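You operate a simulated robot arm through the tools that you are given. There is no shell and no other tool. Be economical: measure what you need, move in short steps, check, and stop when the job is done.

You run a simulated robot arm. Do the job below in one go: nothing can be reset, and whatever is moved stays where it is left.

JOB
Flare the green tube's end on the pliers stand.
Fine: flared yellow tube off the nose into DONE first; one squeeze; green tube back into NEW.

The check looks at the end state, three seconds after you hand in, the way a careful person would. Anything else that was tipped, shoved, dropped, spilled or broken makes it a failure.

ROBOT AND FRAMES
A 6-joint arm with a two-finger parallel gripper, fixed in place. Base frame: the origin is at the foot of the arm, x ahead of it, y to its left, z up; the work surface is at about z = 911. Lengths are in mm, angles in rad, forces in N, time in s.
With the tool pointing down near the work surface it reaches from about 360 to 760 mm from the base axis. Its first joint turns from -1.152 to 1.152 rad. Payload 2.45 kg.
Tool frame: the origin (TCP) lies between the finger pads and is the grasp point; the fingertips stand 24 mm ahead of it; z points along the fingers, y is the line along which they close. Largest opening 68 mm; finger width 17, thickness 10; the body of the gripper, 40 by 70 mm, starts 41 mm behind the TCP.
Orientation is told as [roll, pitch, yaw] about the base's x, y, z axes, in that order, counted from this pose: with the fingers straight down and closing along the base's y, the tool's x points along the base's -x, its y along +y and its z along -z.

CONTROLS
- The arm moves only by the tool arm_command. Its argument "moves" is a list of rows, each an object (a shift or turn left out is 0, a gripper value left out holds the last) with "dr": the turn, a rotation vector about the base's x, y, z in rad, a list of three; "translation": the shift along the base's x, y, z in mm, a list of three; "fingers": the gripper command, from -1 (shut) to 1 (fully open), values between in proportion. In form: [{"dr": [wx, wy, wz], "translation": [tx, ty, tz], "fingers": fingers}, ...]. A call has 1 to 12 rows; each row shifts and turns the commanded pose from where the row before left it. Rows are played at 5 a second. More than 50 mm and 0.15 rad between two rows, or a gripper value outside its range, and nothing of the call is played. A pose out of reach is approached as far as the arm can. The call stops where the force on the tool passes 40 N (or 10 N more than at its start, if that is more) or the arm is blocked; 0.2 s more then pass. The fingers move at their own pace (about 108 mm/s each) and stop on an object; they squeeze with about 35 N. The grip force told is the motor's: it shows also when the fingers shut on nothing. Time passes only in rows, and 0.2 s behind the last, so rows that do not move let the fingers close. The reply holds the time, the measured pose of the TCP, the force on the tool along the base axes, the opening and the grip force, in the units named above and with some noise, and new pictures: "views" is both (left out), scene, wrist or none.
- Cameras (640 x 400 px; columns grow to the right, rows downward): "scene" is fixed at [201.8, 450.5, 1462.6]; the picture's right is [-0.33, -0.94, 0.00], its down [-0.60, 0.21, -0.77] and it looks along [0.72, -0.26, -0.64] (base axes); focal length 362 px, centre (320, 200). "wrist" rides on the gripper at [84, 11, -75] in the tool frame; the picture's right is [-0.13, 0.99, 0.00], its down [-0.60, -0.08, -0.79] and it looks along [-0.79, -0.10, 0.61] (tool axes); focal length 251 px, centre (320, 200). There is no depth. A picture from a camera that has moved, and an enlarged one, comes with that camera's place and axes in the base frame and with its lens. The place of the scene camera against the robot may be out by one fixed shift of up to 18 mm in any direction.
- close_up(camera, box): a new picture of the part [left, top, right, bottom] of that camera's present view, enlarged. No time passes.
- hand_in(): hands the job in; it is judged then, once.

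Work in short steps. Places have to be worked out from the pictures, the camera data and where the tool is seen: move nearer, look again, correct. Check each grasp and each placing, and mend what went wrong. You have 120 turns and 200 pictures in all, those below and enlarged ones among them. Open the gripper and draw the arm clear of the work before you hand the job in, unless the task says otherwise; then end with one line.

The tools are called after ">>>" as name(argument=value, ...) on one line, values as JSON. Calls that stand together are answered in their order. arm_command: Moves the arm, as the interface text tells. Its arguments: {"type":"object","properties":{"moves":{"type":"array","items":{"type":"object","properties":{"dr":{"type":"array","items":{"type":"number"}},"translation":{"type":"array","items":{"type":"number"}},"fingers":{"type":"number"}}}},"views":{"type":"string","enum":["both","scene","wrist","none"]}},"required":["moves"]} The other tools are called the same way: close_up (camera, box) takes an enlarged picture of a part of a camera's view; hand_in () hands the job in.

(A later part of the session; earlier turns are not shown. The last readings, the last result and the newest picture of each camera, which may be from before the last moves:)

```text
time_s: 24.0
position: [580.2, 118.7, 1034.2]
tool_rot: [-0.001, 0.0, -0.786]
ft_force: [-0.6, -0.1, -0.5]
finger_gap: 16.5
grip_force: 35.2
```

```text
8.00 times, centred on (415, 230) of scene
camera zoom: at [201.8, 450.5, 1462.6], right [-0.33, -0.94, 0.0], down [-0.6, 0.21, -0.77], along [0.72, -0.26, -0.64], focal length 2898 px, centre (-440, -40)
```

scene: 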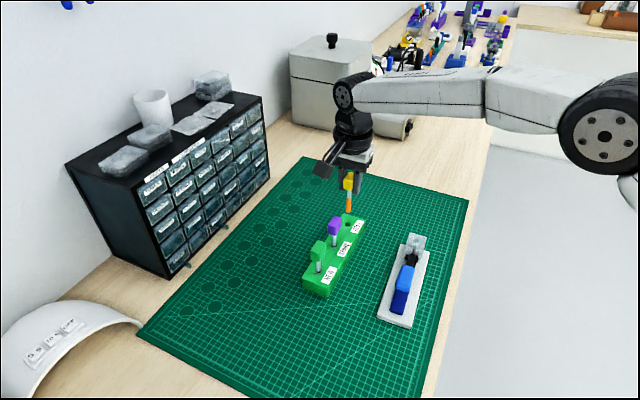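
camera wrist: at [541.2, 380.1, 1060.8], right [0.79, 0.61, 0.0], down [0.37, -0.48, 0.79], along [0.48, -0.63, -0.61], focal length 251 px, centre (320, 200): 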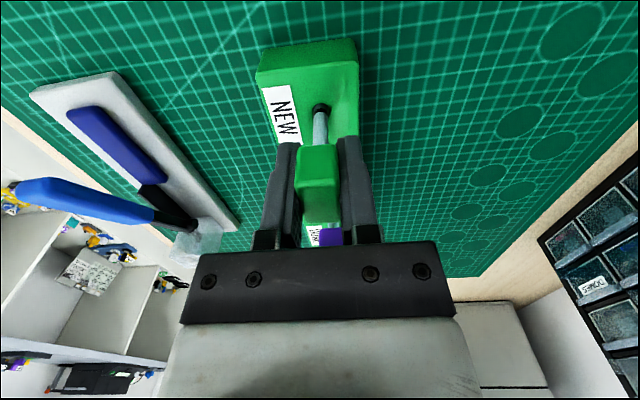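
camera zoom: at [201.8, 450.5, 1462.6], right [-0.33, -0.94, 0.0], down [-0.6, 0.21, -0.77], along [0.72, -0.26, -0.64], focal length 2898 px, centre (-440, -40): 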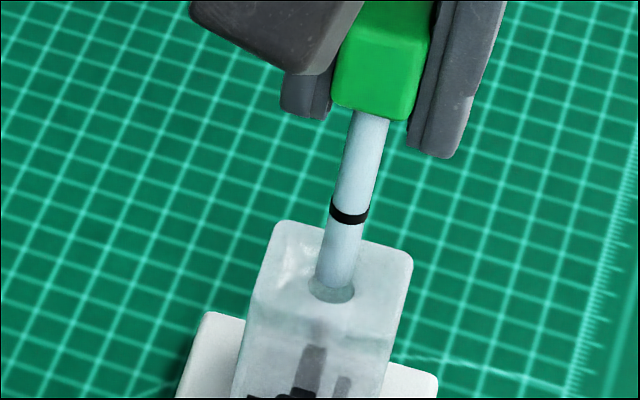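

Tip and hole agree within ~0.6 mm; clearance is over 1 mm. I'll apply a small correction and start down gently.

>>> arm_command(moves=[{"translation": [-0.6, 0.1, -1]}, {"translation": [0, 0, -2]}, {"translation": [0, 0, -2]}, {"translation": [0, 0, -2]}, {"translation": [0, 0, -2]}, {}], views="none")

>>> close_up(camera="wrist", box=[295, 50, 345, 112])

>>> close_up(camera="scene", box=[395, 205, 435, 255])

```text
time_s: 25.4
position: [581.9, 119.1, 1024.5]
tool_rot: [0.0, -0.001, -0.787]
ft_force: [0.3, -0.5, -0.6]
finger_gap: 16.8
grip_force: 34.7
```

```text
6.45 times, centred on (320, 81) of wrist
camera zoom: at [530.2, 187.4, 1099.3], right [0.79, 0.61, 0.0], down [0.37, -0.48, 0.79], along [0.48, -0.63, -0.61], focal length 1622 px, centre (320, 968)
```

zoom: 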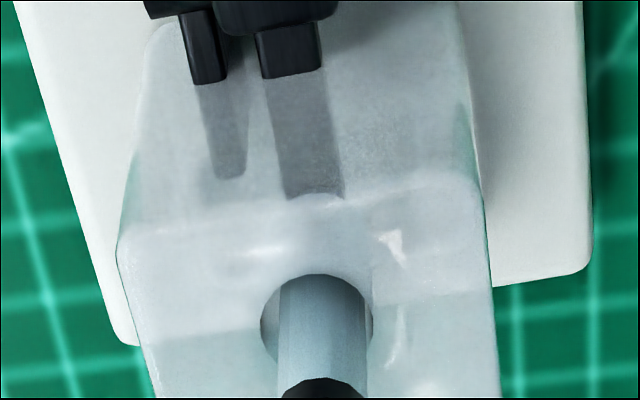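

```text
8.00 times, centred on (415, 230) of scene
camera zoom: at [201.8, 450.5, 1462.6], right [-0.33, -0.94, 0.0], down [-0.6, 0.21, -0.77], along [0.72, -0.26, -0.64], focal length 2898 px, centre (-440, -40)
```

zoom: 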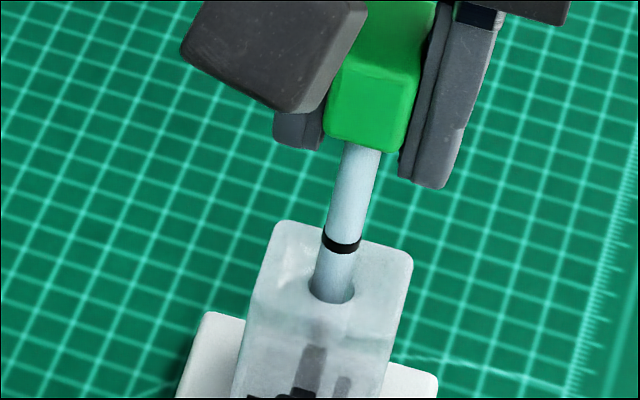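

The tube is in the mouth but ~1 mm off centre. I'll shift (0.3,−0.9) and continue down in small steps toward z≈1017.

>>> arm_command(moves=[{"translation": [0.3, -0.9, 0]}, {"translation": [0, 0, -1.5]}, {"translation": [0, 0, -1.5]}, {"translation": [0, 0, -1.5]}, {"translation": [0, 0, -1.5]}, {}], views="none")

>>> close_up(camera="wrist", box=[295, 60, 345, 122])

>>> close_up(camera="scene", box=[395, 205, 435, 255])

```text
time_s: 26.8
position: [581.4, 118.0, 1018.9]
tool_rot: [0.0, 0.0, -0.788]
ft_force: [0.2, 0.6, -0.2]
finger_gap: 16.6
grip_force: 35.1
```

```text
6.45 times, centred on (320, 91) of wrist
camera zoom: at [530.7, 186.3, 1093.2], right [0.79, 0.61, 0.0], down [0.37, -0.48, 0.79], along [0.48, -0.63, -0.61], focal length 1622 px, centre (320, 903)
```

zoom: 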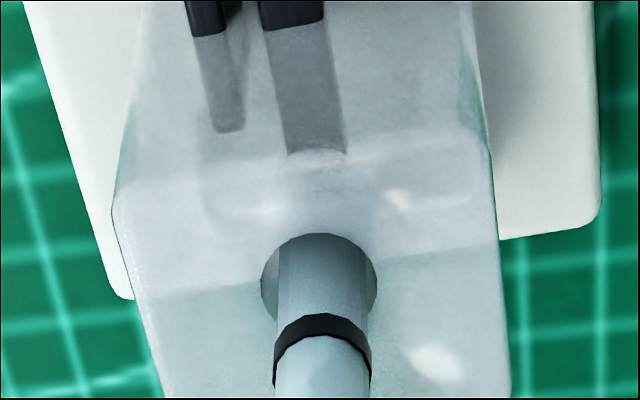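

```text
8.00 times, centred on (415, 230) of scene
camera zoom: at [201.8, 450.5, 1462.6], right [-0.33, -0.94, 0.0], down [-0.6, 0.21, -0.77], along [0.72, -0.26, -0.64], focal length 2898 px, centre (-440, -40)
```

zoom: 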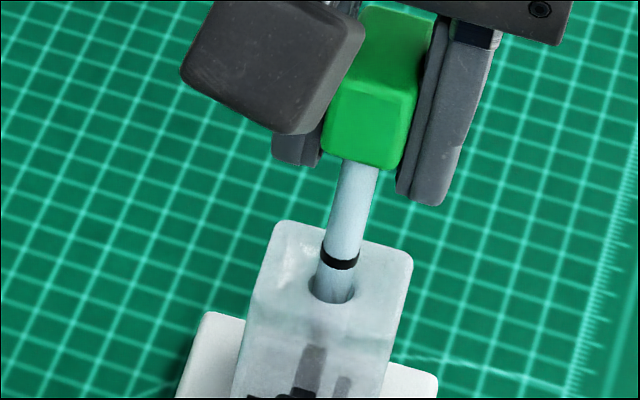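

Still ~0.4 mm off sideways; I'll nudge and continue in 1 mm steps until contact or the mark reaches the mouth.

>>> arm_command(moves=[{"translation": [-0.5, 0.1, 0]}, {"translation": [0, 0, -1]}, {"translation": [0, 0, -1]}, {"translation": [0, 0, -1]}, {}], views="none")

```text
time_s: 28.0
position: [582.3, 119.1, 1015.0]
tool_rot: [0.0, -0.001, -0.788]
ft_force: [0.1, 0.5, 1.6]
finger_gap: 16.6
grip_force: 35.1
```

>>> arm_command(moves=[{"translation": [0, 0, -1]}, {"translation": [0, 0, -1]}, {}], views="none")

>>> close_up(camera="wrist", box=[295, 60, 345, 122])

>>> close_up(camera="scene", box=[395, 205, 435, 255])

```text
time_s: 28.8
position: [581.0, 118.9, 1015.2]
tool_rot: [0.004, -0.001, -0.787]
ft_force: [-5.1, -0.3, 26.1]
finger_gap: 16.8
grip_force: 35.2
```

```text
6.45 times, centred on (320, 91) of wrist
camera zoom: at [530.7, 186.8, 1090.3], right [0.79, 0.61, 0.0], down [0.37, -0.48, 0.79], along [0.49, -0.63, -0.61], focal length 1622 px, centre (320, 903)
```

zoom: 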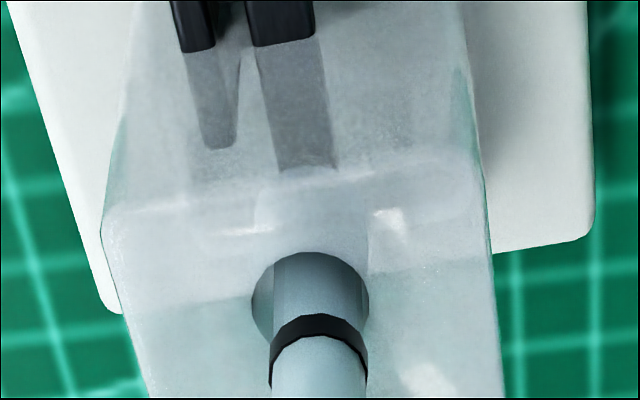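

```text
8.00 times, centred on (415, 230) of scene
camera zoom: at [201.1, 450.4, 1462.7], right [-0.33, -0.94, 0.0], down [-0.6, 0.21, -0.77], along [0.73, -0.26, -0.64], focal length 2898 px, centre (-440, -40)
```

zoom: 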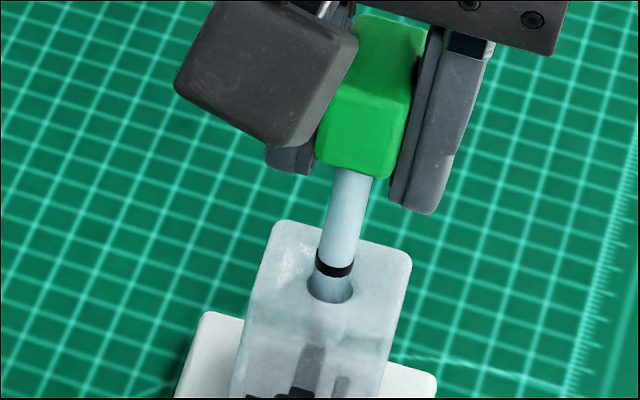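

Bottomed at z≈1015 with 26 N, the same seat height as the yellow had. I'll relieve the push and release, then look.

>>> arm_command(moves=[{"translation": [0, 0, 2]}, {}, {"fingers": -0.3}, {"fingers": 0}, {}], views="none")

>>> close_up(camera="wrist", box=[260, 40, 380, 160])

>>> close_up(camera="scene", box=[385, 195, 445, 255])

```text
time_s: 30.0
position: [581.2, 118.7, 1017.4]
tool_rot: [-0.001, 0.001, -0.79]
ft_force: [0.5, -0.8, -0.4]
finger_gap: 34.3
grip_force: 0.1
```

```text
3.33 times, centred on (320, 100) of wrist
camera zoom: at [530.4, 186.7, 1090.1], right [0.79, 0.61, 0.0], down [0.37, -0.48, 0.79], along [0.48, -0.63, -0.61], focal length 838 px, centre (320, 533)
```

zoom: 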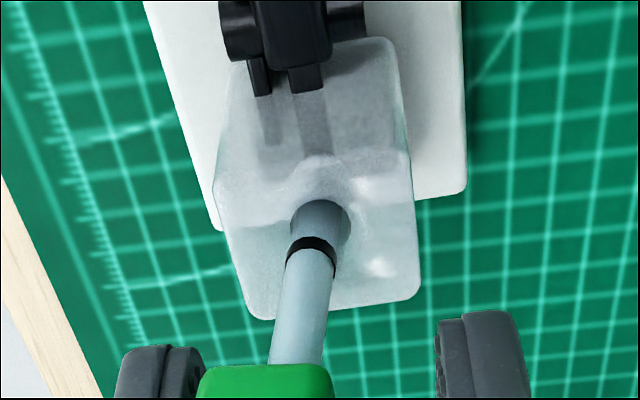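

```text
6.67 times, centred on (415, 225) of scene
camera zoom: at [201.8, 450.5, 1462.6], right [-0.33, -0.94, 0.0], down [-0.6, 0.21, -0.77], along [0.72, -0.26, -0.64], focal length 2415 px, centre (-313, 33)
```

zoom: 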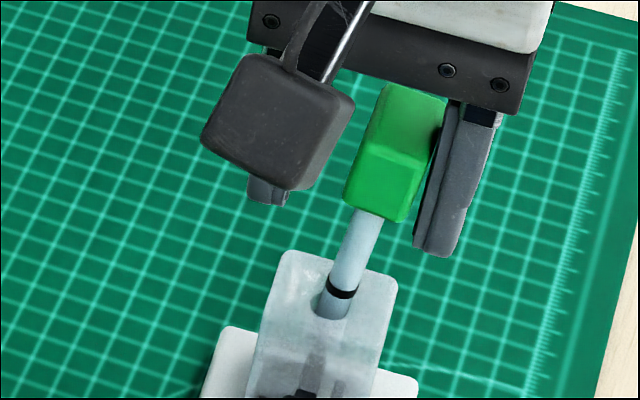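

Green is in the nose socket, leaning on a finger. I'll open fully slowly and see how far it leans.

>>> arm_command(moves=[{"fingers": 0.3}, {"fingers": 0.6}, {"fingers": 1}, {}, {}], views="none")

>>> close_up(camera="wrist", box=[220, 30, 420, 230])

>>> close_up(camera="scene", box=[385, 195, 445, 255])

```text
time_s: 31.2
position: [581.1, 118.8, 1015.5]
tool_rot: [-0.001, 0.0, -0.788]
ft_force: [0.1, 0.5, 0.3]
finger_gap: 67.9
grip_force: 0.0
```

```text
2.00 times, centred on (320, 130) of wrist
camera zoom: at [530.5, 186.7, 1090.4], right [0.79, 0.61, 0.0], down [0.37, -0.48, 0.79], along [0.48, -0.63, -0.61], focal length 503 px, centre (320, 340)
```

zoom: 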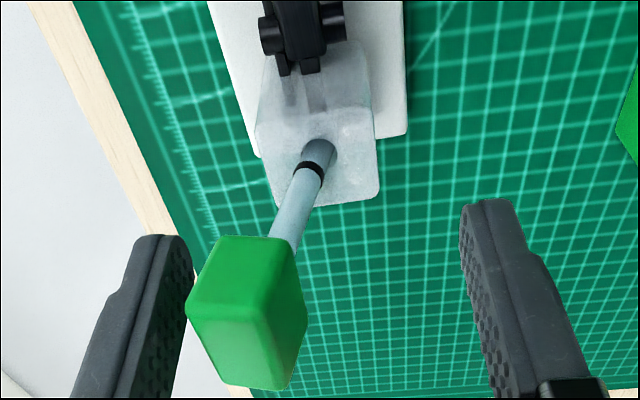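

```text
6.67 times, centred on (415, 225) of scene
camera zoom: at [201.8, 450.5, 1462.6], right [-0.33, -0.94, 0.0], down [-0.6, 0.21, -0.77], along [0.72, -0.26, -0.64], focal length 2415 px, centre (-313, 33)
```

zoom: 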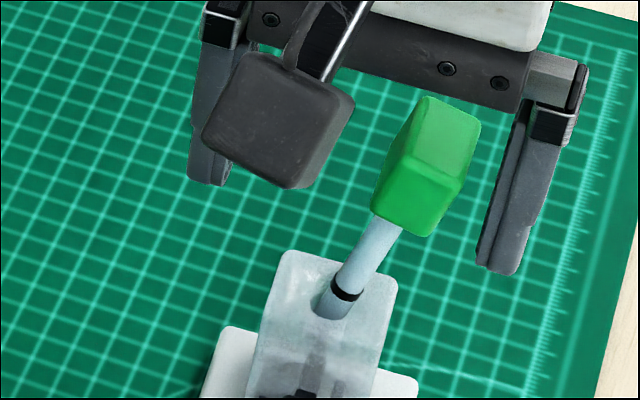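

It leans ~13°, so I want to be sure it's truly on the nose and not resting on its rim. I'll regrip, lift out and look into the empty socket closely.

>>> arm_command(moves=[{"fingers": 0.2}, {"fingers": -0.3}, {"fingers": -1}, {}, {}, {"translation": [0, 0, 20]}, {"translation": [0, 0, 30]}, {"translation": [0, 0, 40]}, {}], views="none")

>>> close_up(camera="wrist", box=[290, 5, 350, 95])

>>> close_up(camera="wrist", box=[308, 30, 332, 55])

>>> close_up(camera="scene", box=[395, 230, 435, 270])

```text
time_s: 33.2
position: [580.0, 119.2, 1108.0]
tool_rot: [0.0, -0.001, -0.788]
ft_force: [-0.1, -0.1, -0.5]
finger_gap: 16.9
grip_force: 34.8
```

```text
4.44 times, centred on (320, 50) of wrist
camera zoom: at [529.6, 187.1, 1181.5], right [0.79, 0.61, 0.0], down [0.37, -0.48, 0.79], along [0.48, -0.63, -0.61], focal length 1118 px, centre (320, 867)
```

zoom: 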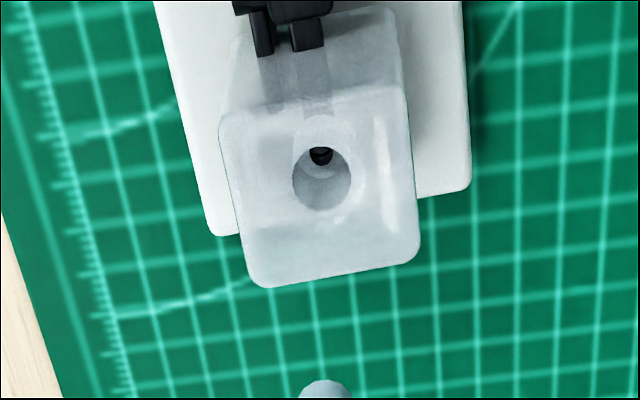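

```text
16.00 times, centred on (320, 42) of wrist
camera zoom: at [529.6, 187.1, 1181.5], right [0.79, 0.61, 0.0], down [0.37, -0.48, 0.79], along [0.48, -0.63, -0.61], focal length 4023 px, centre (320, 2720)
```

zoom: 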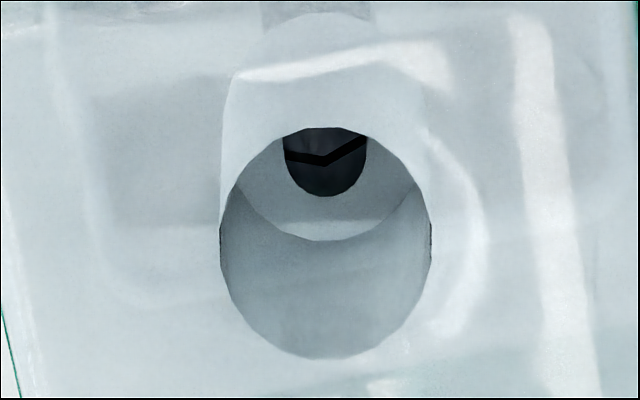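

```text
10.00 times, centred on (415, 250) of scene
camera zoom: at [201.8, 450.5, 1462.6], right [-0.33, -0.94, 0.0], down [-0.6, 0.21, -0.77], along [0.72, -0.26, -0.64], focal length 3623 px, centre (-630, -300)
```

zoom: 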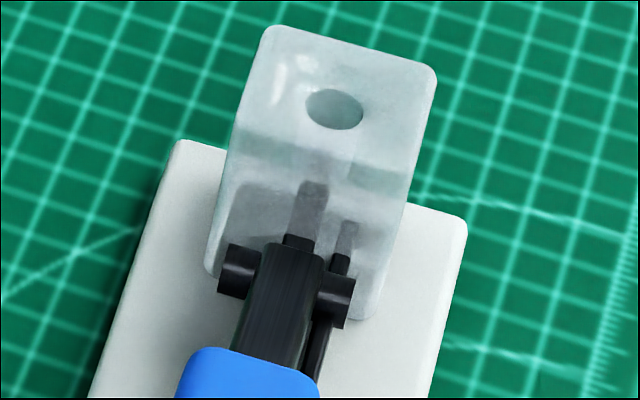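

The socket is an 11 mm wide, ~11 mm deep flat-bottomed hole with the split nose flush at its bottom, so the lean is just clearance: the tube was seated. I'll reinsert it, checking above the mouth first.

>>> arm_command(moves=[{"translation": [0, 0, -35]}, {"translation": [0, 0, -35]}, {}, {}], views="none")

>>> close_up(camera="wrist", box=[295, 50, 345, 112])

>>> close_up(camera="scene", box=[395, 205, 435, 255])

```text
time_s: 34.2
position: [581.6, 117.6, 1035.3]
tool_rot: [0.001, 0.001, -0.788]
ft_force: [0.2, 0.3, 0.2]
finger_gap: 17.0
grip_force: 34.9
```

```text
6.45 times, centred on (320, 81) of wrist
camera zoom: at [530.6, 186.7, 1109.9], right [0.79, 0.61, 0.0], down [0.37, -0.48, 0.79], along [0.48, -0.63, -0.61], focal length 1622 px, centre (320, 968)
```

zoom: 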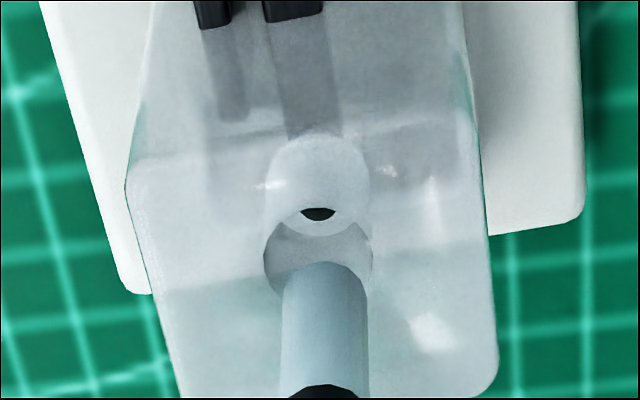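

```text
8.00 times, centred on (415, 230) of scene
camera zoom: at [201.8, 450.5, 1462.6], right [-0.33, -0.94, 0.0], down [-0.6, 0.21, -0.77], along [0.72, -0.26, -0.64], focal length 2898 px, centre (-440, -40)
```

zoom: 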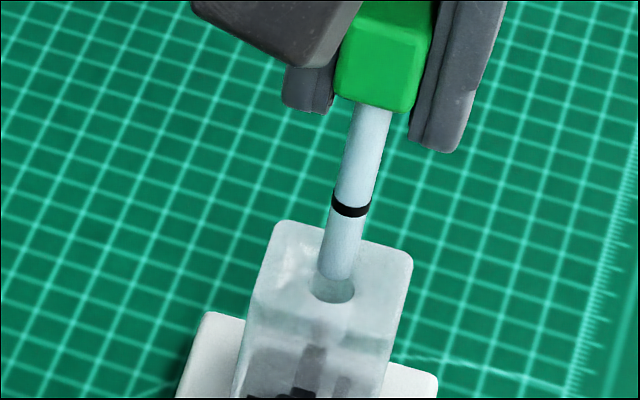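

Aligned as before, ~0.6 mm to correct. Lowering to the seat.

>>> arm_command(moves=[{"translation": [-0.5, -0.4, -3]}, {"translation": [0, 0, -3]}, {"translation": [0, 0, -3]}, {"translation": [0, 0, -3]}, {"translation": [0, 0, -3]}, {"translation": [0, 0, -3]}, {"translation": [0, 0, -1]}, {}], views="none")

>>> close_up(camera="scene", box=[395, 205, 435, 255])

>>> close_up(camera="wrist", box=[295, 60, 345, 122])

```text
time_s: 36.0
position: [580.1, 116.9, 1015.9]
tool_rot: [-0.001, 0.001, -0.787]
ft_force: [-0.1, 0.6, 0.0]
finger_gap: 16.8
grip_force: 34.7
```

```text
8.00 times, centred on (415, 230) of scene
camera zoom: at [201.8, 450.5, 1462.6], right [-0.33, -0.94, 0.0], down [-0.6, 0.21, -0.77], along [0.72, -0.26, -0.64], focal length 2898 px, centre (-440, -40)
```

zoom: 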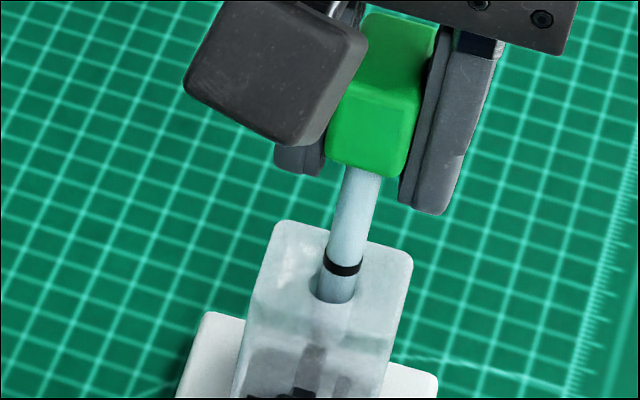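

```text
6.45 times, centred on (320, 91) of wrist
camera zoom: at [529.8, 185.9, 1091.0], right [0.79, 0.61, 0.0], down [0.37, -0.48, 0.79], along [0.48, -0.63, -0.61], focal length 1622 px, centre (320, 903)
```

zoom: 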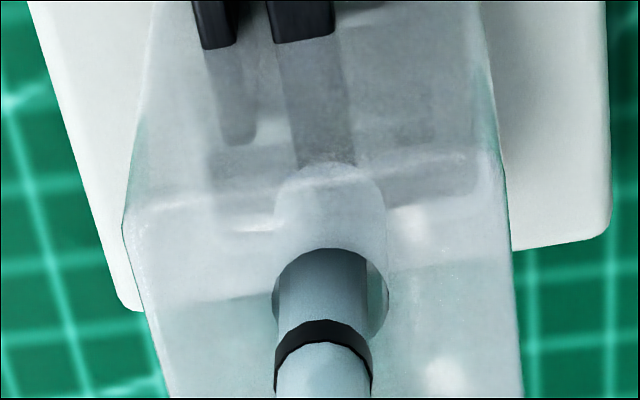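

Seated height reached without force. I'll centre by half a mm, release slowly, and rise clear.

>>> arm_command(moves=[{"translation": [0.3, 0.3, -0.5]}, {}, {"fingers": -0.4}, {"fingers": 0}, {"fingers": 0.5}, {"fingers": 1}, {}, {"translation": [0, 0, 25]}, {"translation": [0, 0, 35]}, {}, {}])

>>> close_up(camera="scene", box=[370, 190, 450, 330])

```text
time_s: 38.4
position: [580.2, 118.1, 1077.9]
tool_rot: [-0.001, -0.001, -0.788]
ft_force: [-0.1, 0.4, 0.0]
finger_gap: 68.0
grip_force: 0.1
camera wrist: at [529.5, 185.9, 1151.3], right [0.79, 0.61, 0.0], down [0.37, -0.48, 0.79], along [0.48, -0.63, -0.61], focal length 251 px, centre (320, 200)
```

scene: 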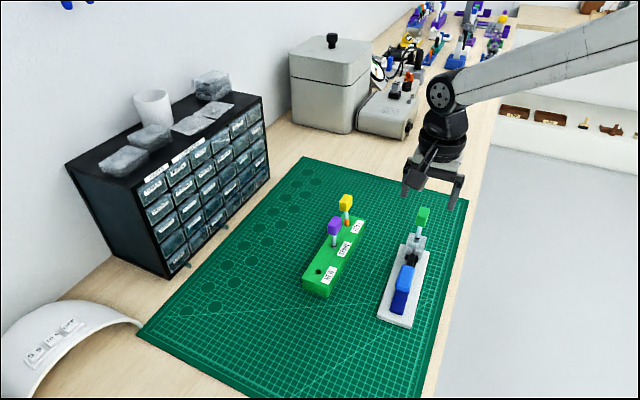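
wrist: 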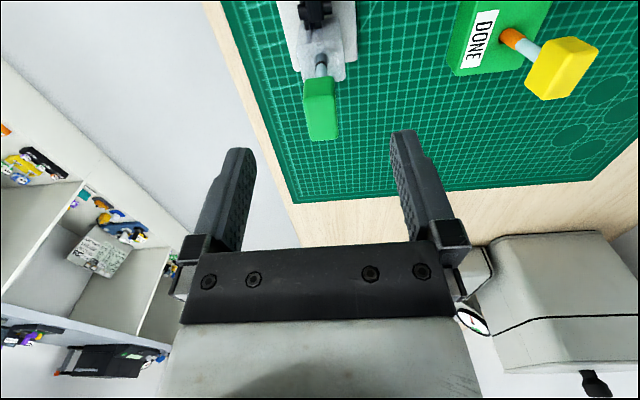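

```text
2.86 times, centred on (410, 260) of scene
camera zoom: at [201.8, 450.5, 1462.6], right [-0.33, -0.94, 0.0], down [-0.6, 0.21, -0.77], along [0.72, -0.26, -0.64], focal length 1035 px, centre (63, 29)
```

zoom: 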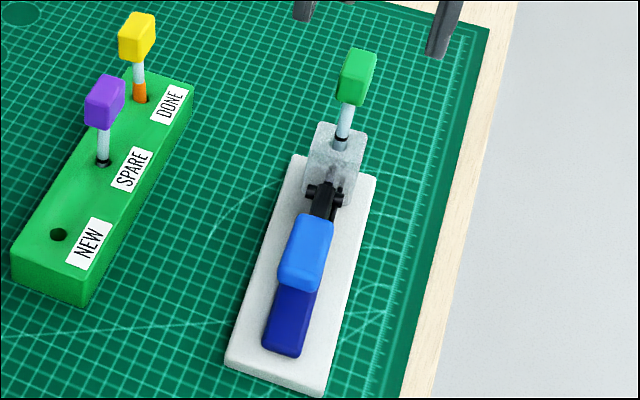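

Green now stands nearly upright in the nose. The lever (light blue) end triangulates to ≈ (488,210,971), on the stand's centreline. I'll close the fingers and hover above the lever.

>>> arm_command(moves=[{"translation": [0, 0, 10], "fingers": -1}, {"translation": [-27, 27, 0]}, {"translation": [-28, 27, 0]}, {"translation": [-27, 28, 0]}, {}, {"translation": [0, 0, -30]}, {}])

>>> close_up(camera="scene", box=[370, 190, 450, 330])

>>> close_up(camera="wrist", box=[220, 0, 420, 200])

```text
time_s: 40.0
position: [499.1, 200.4, 1055.6]
tool_rot: [0.0, 0.0, -0.788]
ft_force: [0.5, -0.4, 0.3]
finger_gap: 0.0
grip_force: 23.7
camera wrist: at [448.4, 268.6, 1130.5], right [0.79, 0.61, 0.0], down [0.37, -0.48, 0.79], along [0.48, -0.63, -0.61], focal length 251 px, centre (320, 200)
```

scene: 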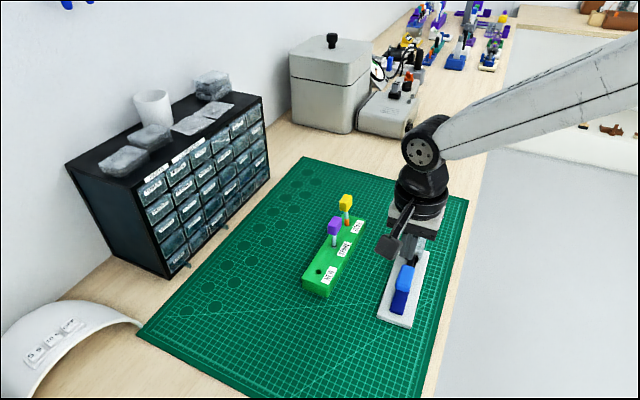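
wrist: 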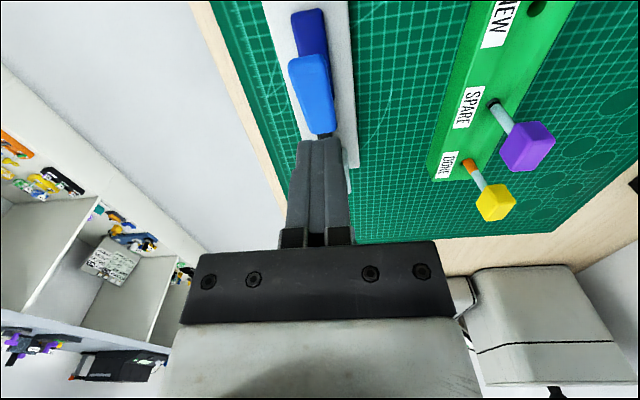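

```text
2.86 times, centred on (410, 260) of scene
camera zoom: at [201.8, 450.5, 1462.6], right [-0.33, -0.94, 0.0], down [-0.6, 0.21, -0.77], along [0.72, -0.26, -0.64], focal length 1035 px, centre (63, 29)
```

zoom: 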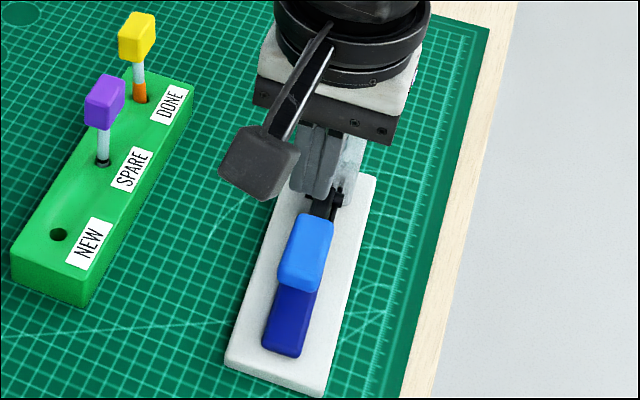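

```text
2.00 times, centred on (320, 100) of wrist
camera zoom: at [448.4, 268.6, 1130.5], right [0.79, 0.61, 0.0], down [0.37, -0.48, 0.79], along [0.48, -0.63, -0.61], focal length 503 px, centre (320, 400)
```

zoom: 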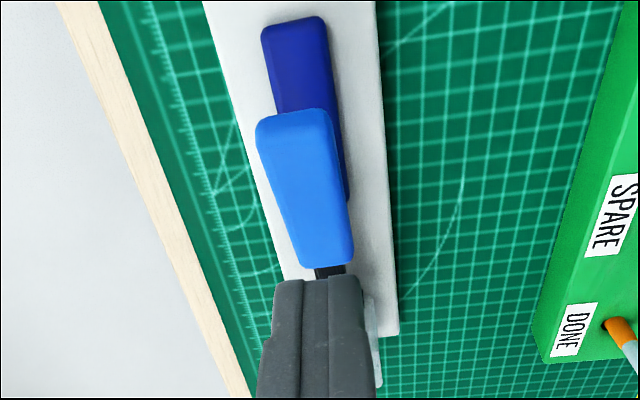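

The pliers axis is actually ≈ −42°, so the lever centre here is ~6 mm to the left of the tool. I'll shift to (495,196) and lower toward the lever until contact.

>>> arm_command(moves=[{"translation": [-4, -4, -10]}, {"translation": [0, 0, -15]}, {"translation": [0, 0, -15]}, {"translation": [0, 0, -6]}, {}], views="wrist")

>>> close_up(camera="wrist", box=[220, 20, 420, 220])

>>> close_up(camera="scene", box=[370, 210, 450, 340])

```text
time_s: 41.2
position: [495.0, 196.5, 1009.8]
tool_rot: [0.001, 0.0, -0.788]
ft_force: [0.8, 0.4, 0.0]
finger_gap: 0.0
grip_force: 23.5
camera wrist: at [444.0, 264.5, 1084.7], right [0.79, 0.61, 0.0], down [0.37, -0.48, 0.79], along [0.48, -0.63, -0.61], focal length 251 px, centre (320, 200)
```

wrist: 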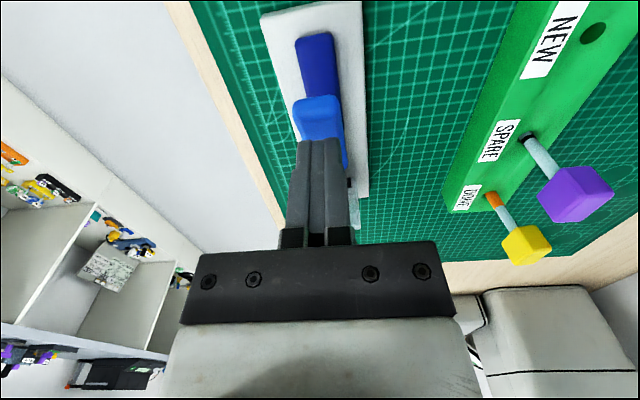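

```text
2.00 times, centred on (320, 120) of wrist
camera zoom: at [444.0, 264.5, 1084.7], right [0.79, 0.61, 0.0], down [0.37, -0.48, 0.79], along [0.48, -0.63, -0.61], focal length 503 px, centre (320, 360)
```

zoom: 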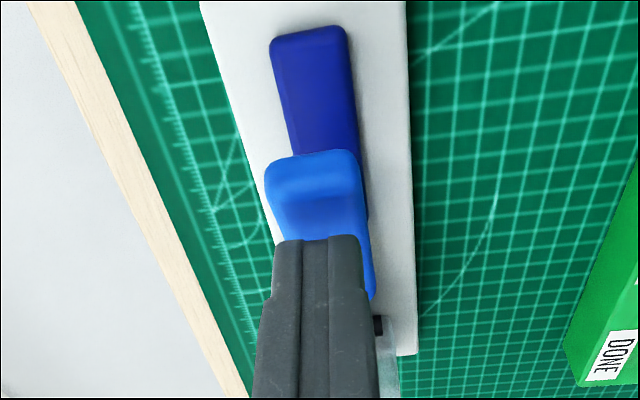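

```text
3.08 times, centred on (410, 275) of scene
camera zoom: at [201.8, 450.5, 1462.6], right [-0.33, -0.94, 0.0], down [-0.6, 0.21, -0.77], along [0.72, -0.26, -0.64], focal length 1115 px, centre (43, -31)
```

zoom: 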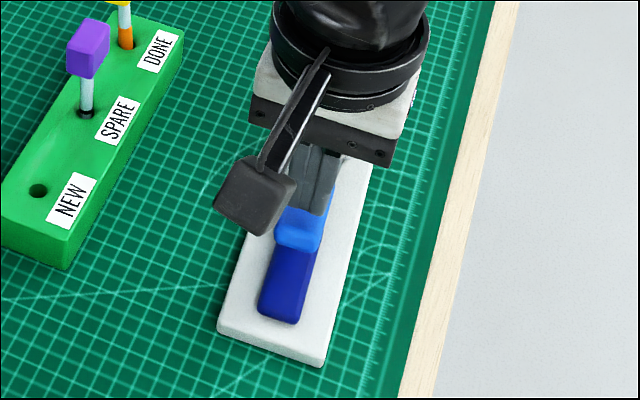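

Fingertips are centred over the lever. I'll press in small steps, watching force.

>>> arm_command(moves=[{"translation": [0, 0, -3]}, {"translation": [0, 0, -3]}, {"translation": [0, 0, -3]}, {"translation": [0, 0, -3]}, {"translation": [0, 0, -3]}, {"translation": [0, 0, -3]}], views="none")

>>> close_up(camera="wrist", box=[220, 20, 420, 220])

```text
time_s: 42.6
position: [495.1, 197.0, 992.6]
tool_rot: [0.001, 0.0, -0.786]
ft_force: [-1.6, 0.4, 3.1]
finger_gap: 0.2
grip_force: 23.8
```

```text
2.00 times, centred on (320, 120) of wrist
camera zoom: at [444.3, 264.5, 1066.9], right [0.79, 0.61, 0.0], down [0.37, -0.48, 0.79], along [0.48, -0.63, -0.61], focal length 503 px, centre (320, 360)
```

zoom: 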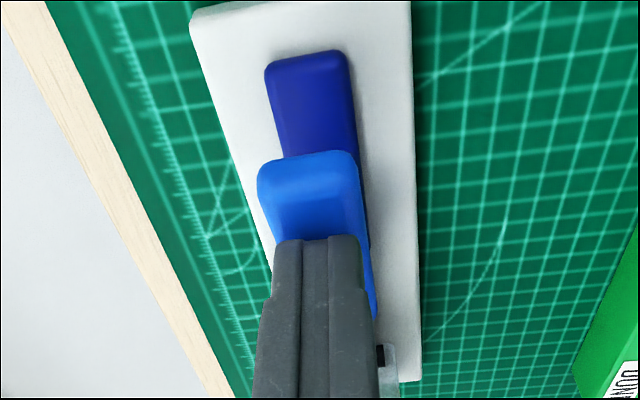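

Contact with a light spring force (3 N). I'll continue the same stroke.

>>> arm_command(moves=[{"translation": [0, 0, -3]}, {"translation": [0, 0, -3]}, {"translation": [0, 0, -3]}, {"translation": [0, 0, -3]}], views="none")

>>> close_up(camera="wrist", box=[220, 20, 420, 220])

```text
time_s: 43.6
position: [496.0, 196.8, 979.5]
tool_rot: [0.0, -0.001, -0.787]
ft_force: [-2.3, 2.0, 4.8]
finger_gap: 0.0
grip_force: 23.7
```

```text
2.00 times, centred on (320, 120) of wrist
camera zoom: at [444.2, 264.7, 1054.8], right [0.79, 0.61, 0.0], down [0.37, -0.48, 0.79], along [0.48, -0.63, -0.61], focal length 503 px, centre (320, 360)
```

zoom: 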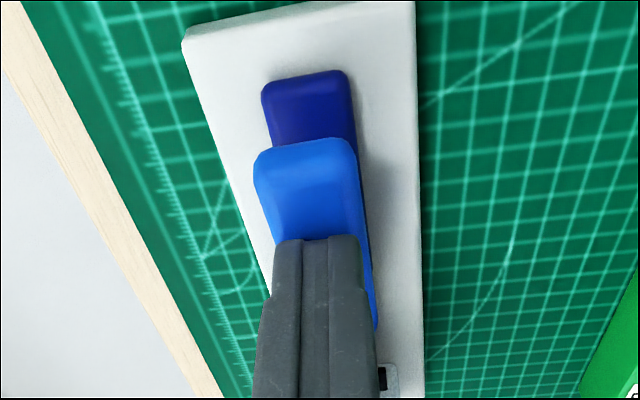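

Lever is moving down, ~5 N. Continuing until it meets the stop.

>>> arm_command(moves=[{"translation": [0, 0, -3]}, {"translation": [0, 0, -3]}, {"translation": [0, 0, -2]}, {"translation": [0, 0, -2]}], views="none")

>>> close_up(camera="wrist", box=[220, 20, 420, 220])

>>> close_up(camera="scene", box=[370, 190, 450, 340])

```text
time_s: 44.2
position: [495.1, 196.5, 978.2]
tool_rot: [0.002, 0.001, -0.787]
ft_force: [-9.7, -4.7, 21.5]
finger_gap: 0.1
grip_force: 23.2
stopped in row 3: the force on the tool passed its limit (the readings are from after the stop); the commanded pose is now the measured one
```

```text
2.00 times, centred on (320, 120) of wrist
camera zoom: at [444.1, 264.8, 1052.8], right [0.79, 0.61, 0.0], down [0.37, -0.48, 0.79], along [0.48, -0.63, -0.61], focal length 503 px, centre (320, 360)
```

zoom: 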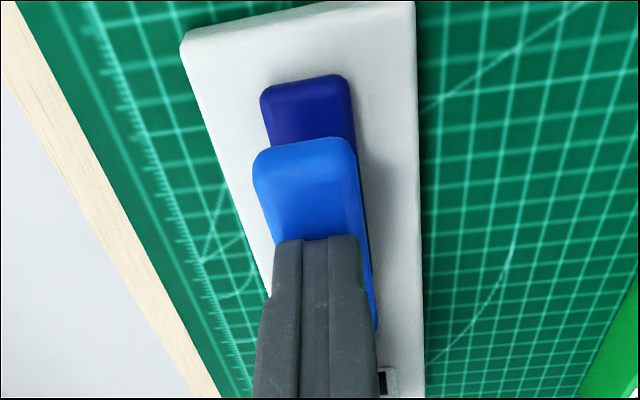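

```text
2.67 times, centred on (410, 265) of scene
camera zoom: at [201.2, 450.2, 1462.8], right [-0.33, -0.94, 0.0], down [-0.6, 0.21, -0.77], along [0.72, -0.26, -0.64], focal length 966 px, centre (80, 27)
```

zoom: 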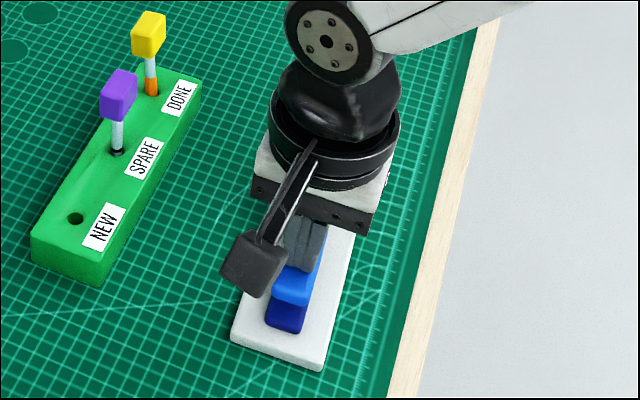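

The lever reached its hard stop (force limit hit, handles closed). I'll hold for a moment with light pressure, then lift away.

>>> arm_command(moves=[{"translation": [0, 0, -0.5]}, {}, {}, {}], views="none")

```text
time_s: 45.2
position: [494.5, 197.9, 976.2]
tool_rot: [0.004, 0.001, -0.788]
ft_force: [-12.2, -8.6, 35.8]
finger_gap: 0.0
grip_force: 23.5
```

>>> arm_command(moves=[{"translation": [0, 0, 4]}, {"translation": [0, 0, 8]}, {"translation": [0, 0, 12]}, {"translation": [0, 0, 20]}, {"translation": [0, 0, 40]}, {"translation": [0, 0, 40]}, {}])

>>> close_up(camera="scene", box=[370, 190, 450, 330])

>>> close_up(camera="wrist", box=[220, 0, 420, 200])

```text
time_s: 46.8
position: [495.1, 196.2, 1100.1]
tool_rot: [0.001, 0.0, -0.788]
ft_force: [-0.7, 0.2, -0.3]
finger_gap: 0.0
grip_force: 23.6
camera wrist: at [444.8, 264.6, 1174.6], right [0.79, 0.61, 0.0], down [0.37, -0.48, 0.79], along [0.48, -0.63, -0.61], focal length 251 px, centre (320, 200)
```

scene: 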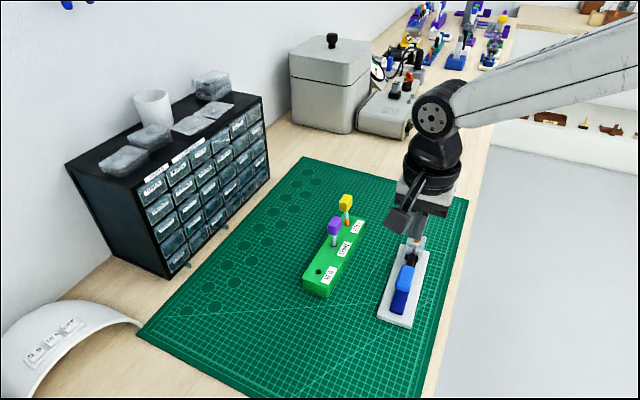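
wrist: 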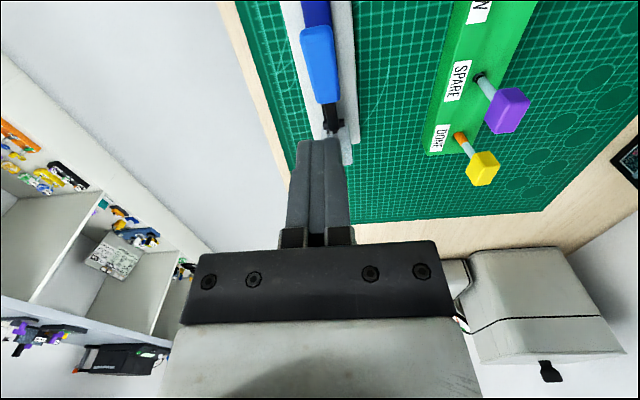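

```text
2.86 times, centred on (410, 260) of scene
camera zoom: at [201.8, 450.5, 1462.6], right [-0.33, -0.94, 0.0], down [-0.6, 0.21, -0.77], along [0.72, -0.26, -0.64], focal length 1035 px, centre (63, 29)
```

zoom: 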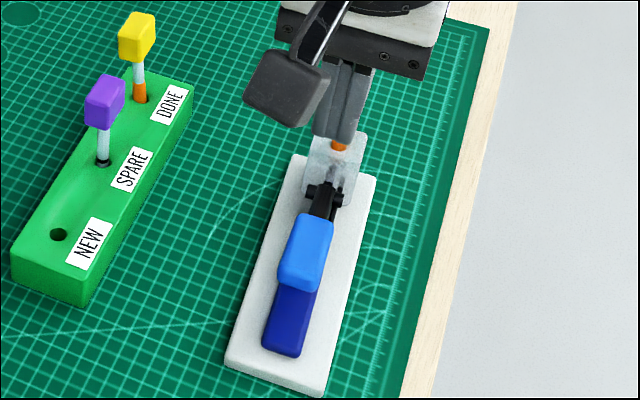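

```text
2.00 times, centred on (320, 100) of wrist
camera zoom: at [444.8, 264.6, 1174.6], right [0.79, 0.61, 0.0], down [0.37, -0.48, 0.79], along [0.48, -0.63, -0.61], focal length 503 px, centre (320, 400)
```

zoom: 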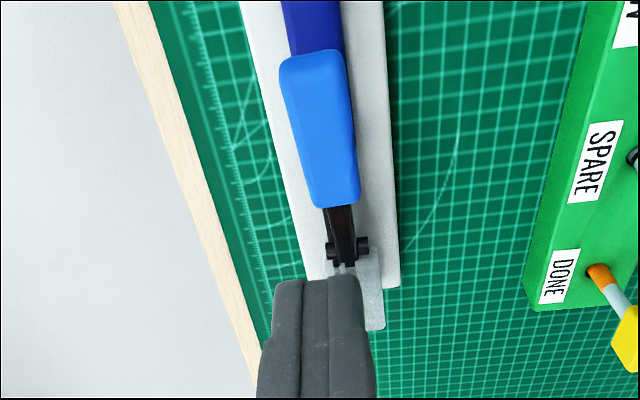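

The tube's end turned orange — flared with one squeeze, and the lever sprang back. I'll go back over the green tube with the gripper open.

>>> arm_command(moves=[{"translation": [29, -26, 0], "fingers": 1}, {"translation": [29, -26, 0]}, {"translation": [28, -26, 0]}, {"translation": [0, 0, -25]}, {}, {}], views="none")

>>> close_up(camera="wrist", box=[220, 0, 420, 170])

>>> close_up(camera="scene", box=[380, 190, 450, 270])

```text
time_s: 48.2
position: [582.4, 118.7, 1075.3]
tool_rot: [0.002, 0.002, -0.788]
ft_force: [-0.2, -0.6, 0.4]
finger_gap: 68.0
grip_force: 0.0
```

```text
2.35 times, centred on (320, 85) of wrist
camera zoom: at [530.5, 187.1, 1149.5], right [0.79, 0.61, 0.0], down [0.37, -0.48, 0.79], along [0.48, -0.63, -0.61], focal length 592 px, centre (320, 471)
```

zoom: 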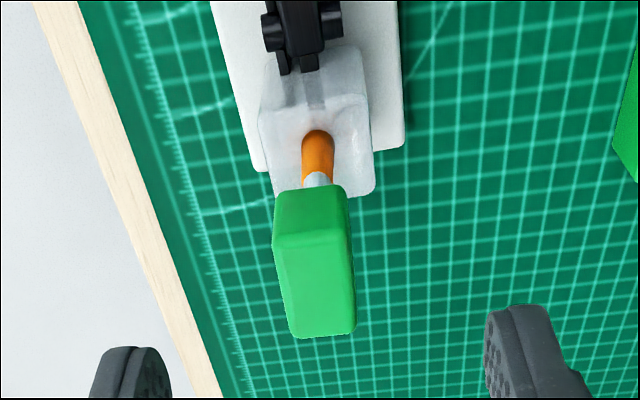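

```text
5.00 times, centred on (415, 230) of scene
camera zoom: at [201.8, 450.5, 1462.6], right [-0.33, -0.94, 0.0], down [-0.6, 0.21, -0.77], along [0.72, -0.26, -0.64], focal length 1811 px, centre (-155, 50)
```

zoom: 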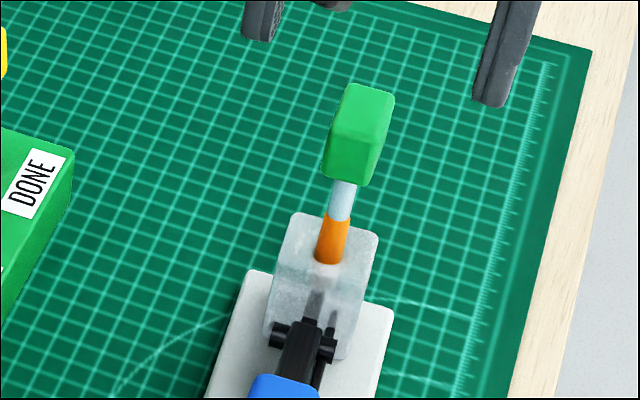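

Same pose as the yellow had. I'll descend, grip, and lift.

>>> arm_command(moves=[{"translation": [-1, 0.5, -30]}, {"translation": [0, 0, -28]}, {}, {"fingers": 0}, {"fingers": -1}, {}, {}, {"translation": [0, 0, 10]}, {"translation": [0, 0, 40]}, {"translation": [0, 0, 40]}, {}], views="none")

>>> close_up(camera="wrist", box=[220, 0, 420, 200])

>>> close_up(camera="scene", box=[290, 150, 450, 330])

```text
time_s: 50.6
position: [581.6, 118.8, 1108.3]
tool_rot: [0.001, 0.001, -0.787]
ft_force: [0.6, 0.3, -0.1]
finger_gap: 16.6
grip_force: 34.3
```

```text
2.00 times, centred on (320, 100) of wrist
camera zoom: at [529.5, 186.9, 1182.0], right [0.79, 0.61, 0.0], down [0.37, -0.48, 0.79], along [0.48, -0.63, -0.61], focal length 503 px, centre (320, 400)
```

zoom: 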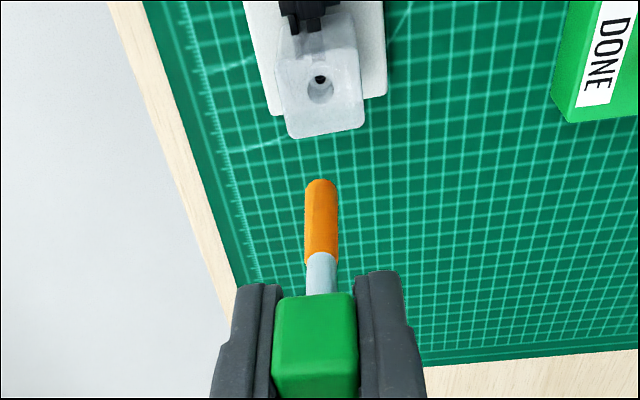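

```text
2.22 times, centred on (370, 240) of scene
camera zoom: at [201.8, 450.5, 1462.6], right [-0.33, -0.94, 0.0], down [-0.6, 0.21, -0.77], along [0.72, -0.26, -0.64], focal length 805 px, centre (209, 111)
```

zoom: 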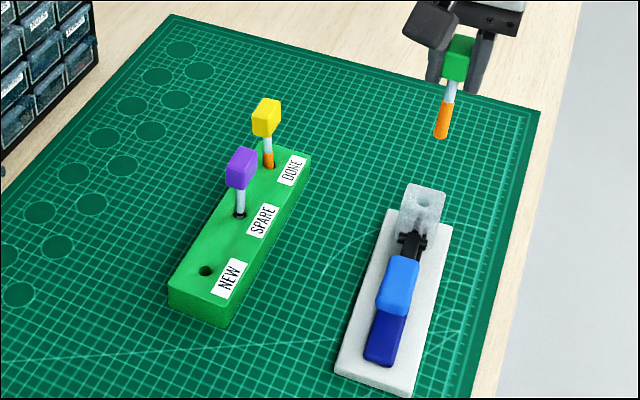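

Flared green tube is off the nose. I'll carry it back over NEW at ≈ (592,312.5).

>>> arm_command(moves=[{"translation": [2.5, 48, 0]}, {"translation": [3, 48, 0]}, {"translation": [3, 49, 0]}, {"translation": [2.5, 49, 0]}, {}, {"translation": [0, 0, -35]}, {"translation": [0, 0, -20]}, {"translation": [0, 0, -10]}, {}], views="none")

>>> close_up(camera="wrist", box=[295, 50, 345, 112])

>>> close_up(camera="scene", box=[295, 220, 345, 285])

```text
time_s: 52.6
position: [591.7, 314.4, 1041.1]
tool_rot: [0.002, -0.001, -0.787]
ft_force: [-0.2, -0.5, -0.3]
finger_gap: 16.8
grip_force: 34.6
```

```text
6.45 times, centred on (320, 81) of wrist
camera zoom: at [540.4, 381.8, 1116.2], right [0.79, 0.61, 0.0], down [0.37, -0.48, 0.79], along [0.48, -0.63, -0.61], focal length 1622 px, centre (320, 968)
```

zoom: 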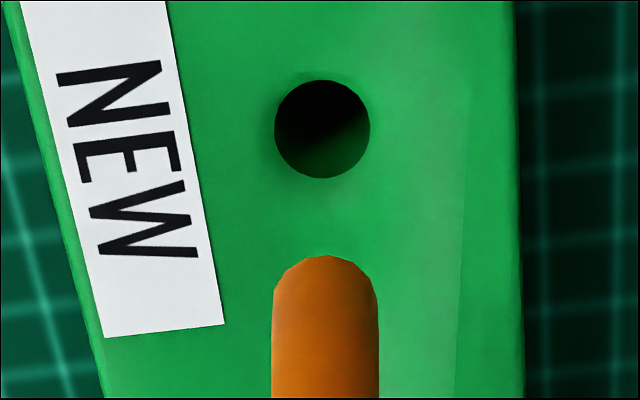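

```text
6.15 times, centred on (320, 252) of scene
camera zoom: at [201.8, 450.5, 1462.6], right [-0.33, -0.94, 0.0], down [-0.6, 0.21, -0.77], along [0.72, -0.26, -0.64], focal length 2229 px, centre (320, -123)
```

zoom: 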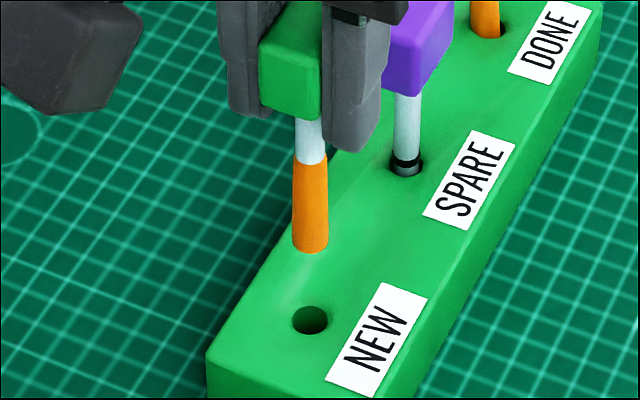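

Using the DONE insertion as calibration, NEW needs about (+0.4,−1.1) correction. I'll apply it and lower until the tip is a few mm above the hole.

>>> arm_command(moves=[{"translation": [0.4, -1.1, -15]}, {"translation": [0, 0, -14]}, {}, {}], views="none")

>>> close_up(camera="wrist", box=[300, 60, 340, 110])

>>> close_up(camera="scene", box=[308, 252, 332, 278])

```text
time_s: 53.6
position: [591.3, 312.7, 1012.0]
tool_rot: [0.001, -0.001, -0.786]
ft_force: [0.0, -0.7, -0.3]
finger_gap: 16.6
grip_force: 35.1
```

```text
8.00 times, centred on (320, 85) of wrist
camera zoom: at [541.0, 380.1, 1087.4], right [0.79, 0.61, 0.0], down [0.37, -0.48, 0.79], along [0.48, -0.63, -0.61], focal length 2012 px, centre (320, 1120)
```

zoom: 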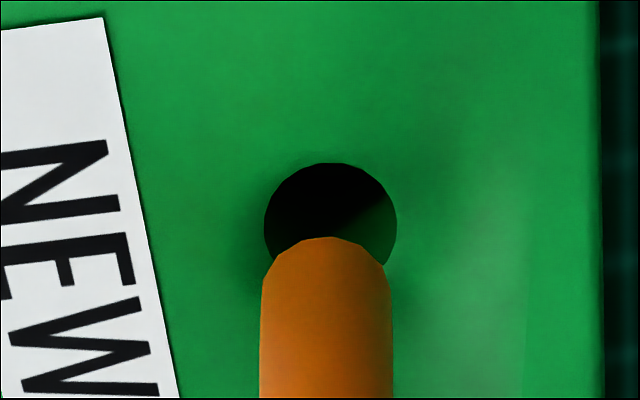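

```text
15.38 times, centred on (320, 265) of scene
camera zoom: at [201.8, 450.5, 1462.6], right [-0.33, -0.94, 0.0], down [-0.6, 0.21, -0.77], along [0.72, -0.26, -0.64], focal length 5573 px, centre (320, -800)
```

zoom: 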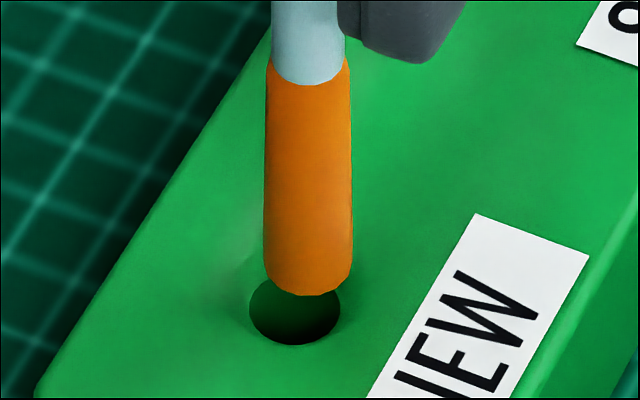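

Both views agree the tip must move ≈ (−1.3,+2.2). I'll apply it and drop 2 mm, then recheck.

>>> arm_command(moves=[{"translation": [-1.3, 2.2, 0]}, {"translation": [0, 0, -2]}, {}, {}], views="none")

>>> close_up(camera="wrist", box=[300, 60, 340, 110])

>>> close_up(camera="scene", box=[308, 252, 332, 278])

```text
time_s: 54.6
position: [591.2, 314.6, 1011.0]
tool_rot: [0.002, 0.0, -0.785]
ft_force: [0.3, 0.1, -0.7]
finger_gap: 16.7
grip_force: 35.2
```

```text
8.00 times, centred on (320, 85) of wrist
camera zoom: at [539.5, 382.6, 1085.7], right [0.79, 0.61, 0.0], down [0.37, -0.48, 0.79], along [0.48, -0.63, -0.61], focal length 2012 px, centre (320, 1120)
```

zoom: 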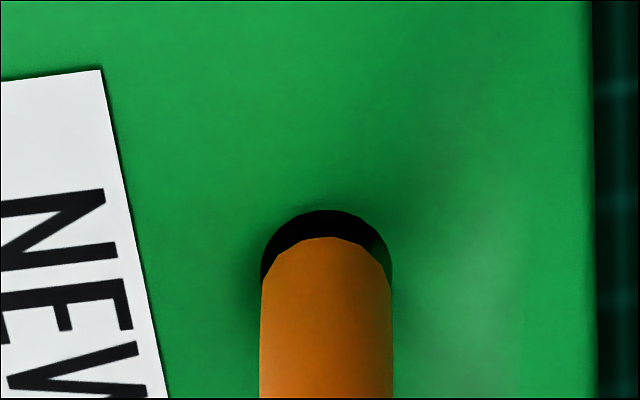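

```text
15.38 times, centred on (320, 265) of scene
camera zoom: at [201.8, 450.5, 1462.6], right [-0.33, -0.94, 0.0], down [-0.6, 0.21, -0.77], along [0.72, -0.26, -0.64], focal length 5573 px, centre (320, -800)
```

zoom: 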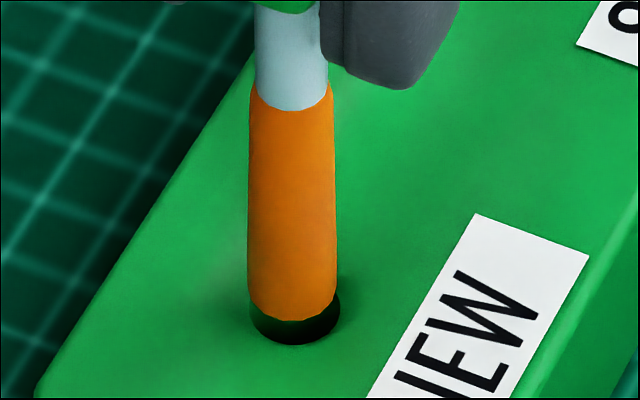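

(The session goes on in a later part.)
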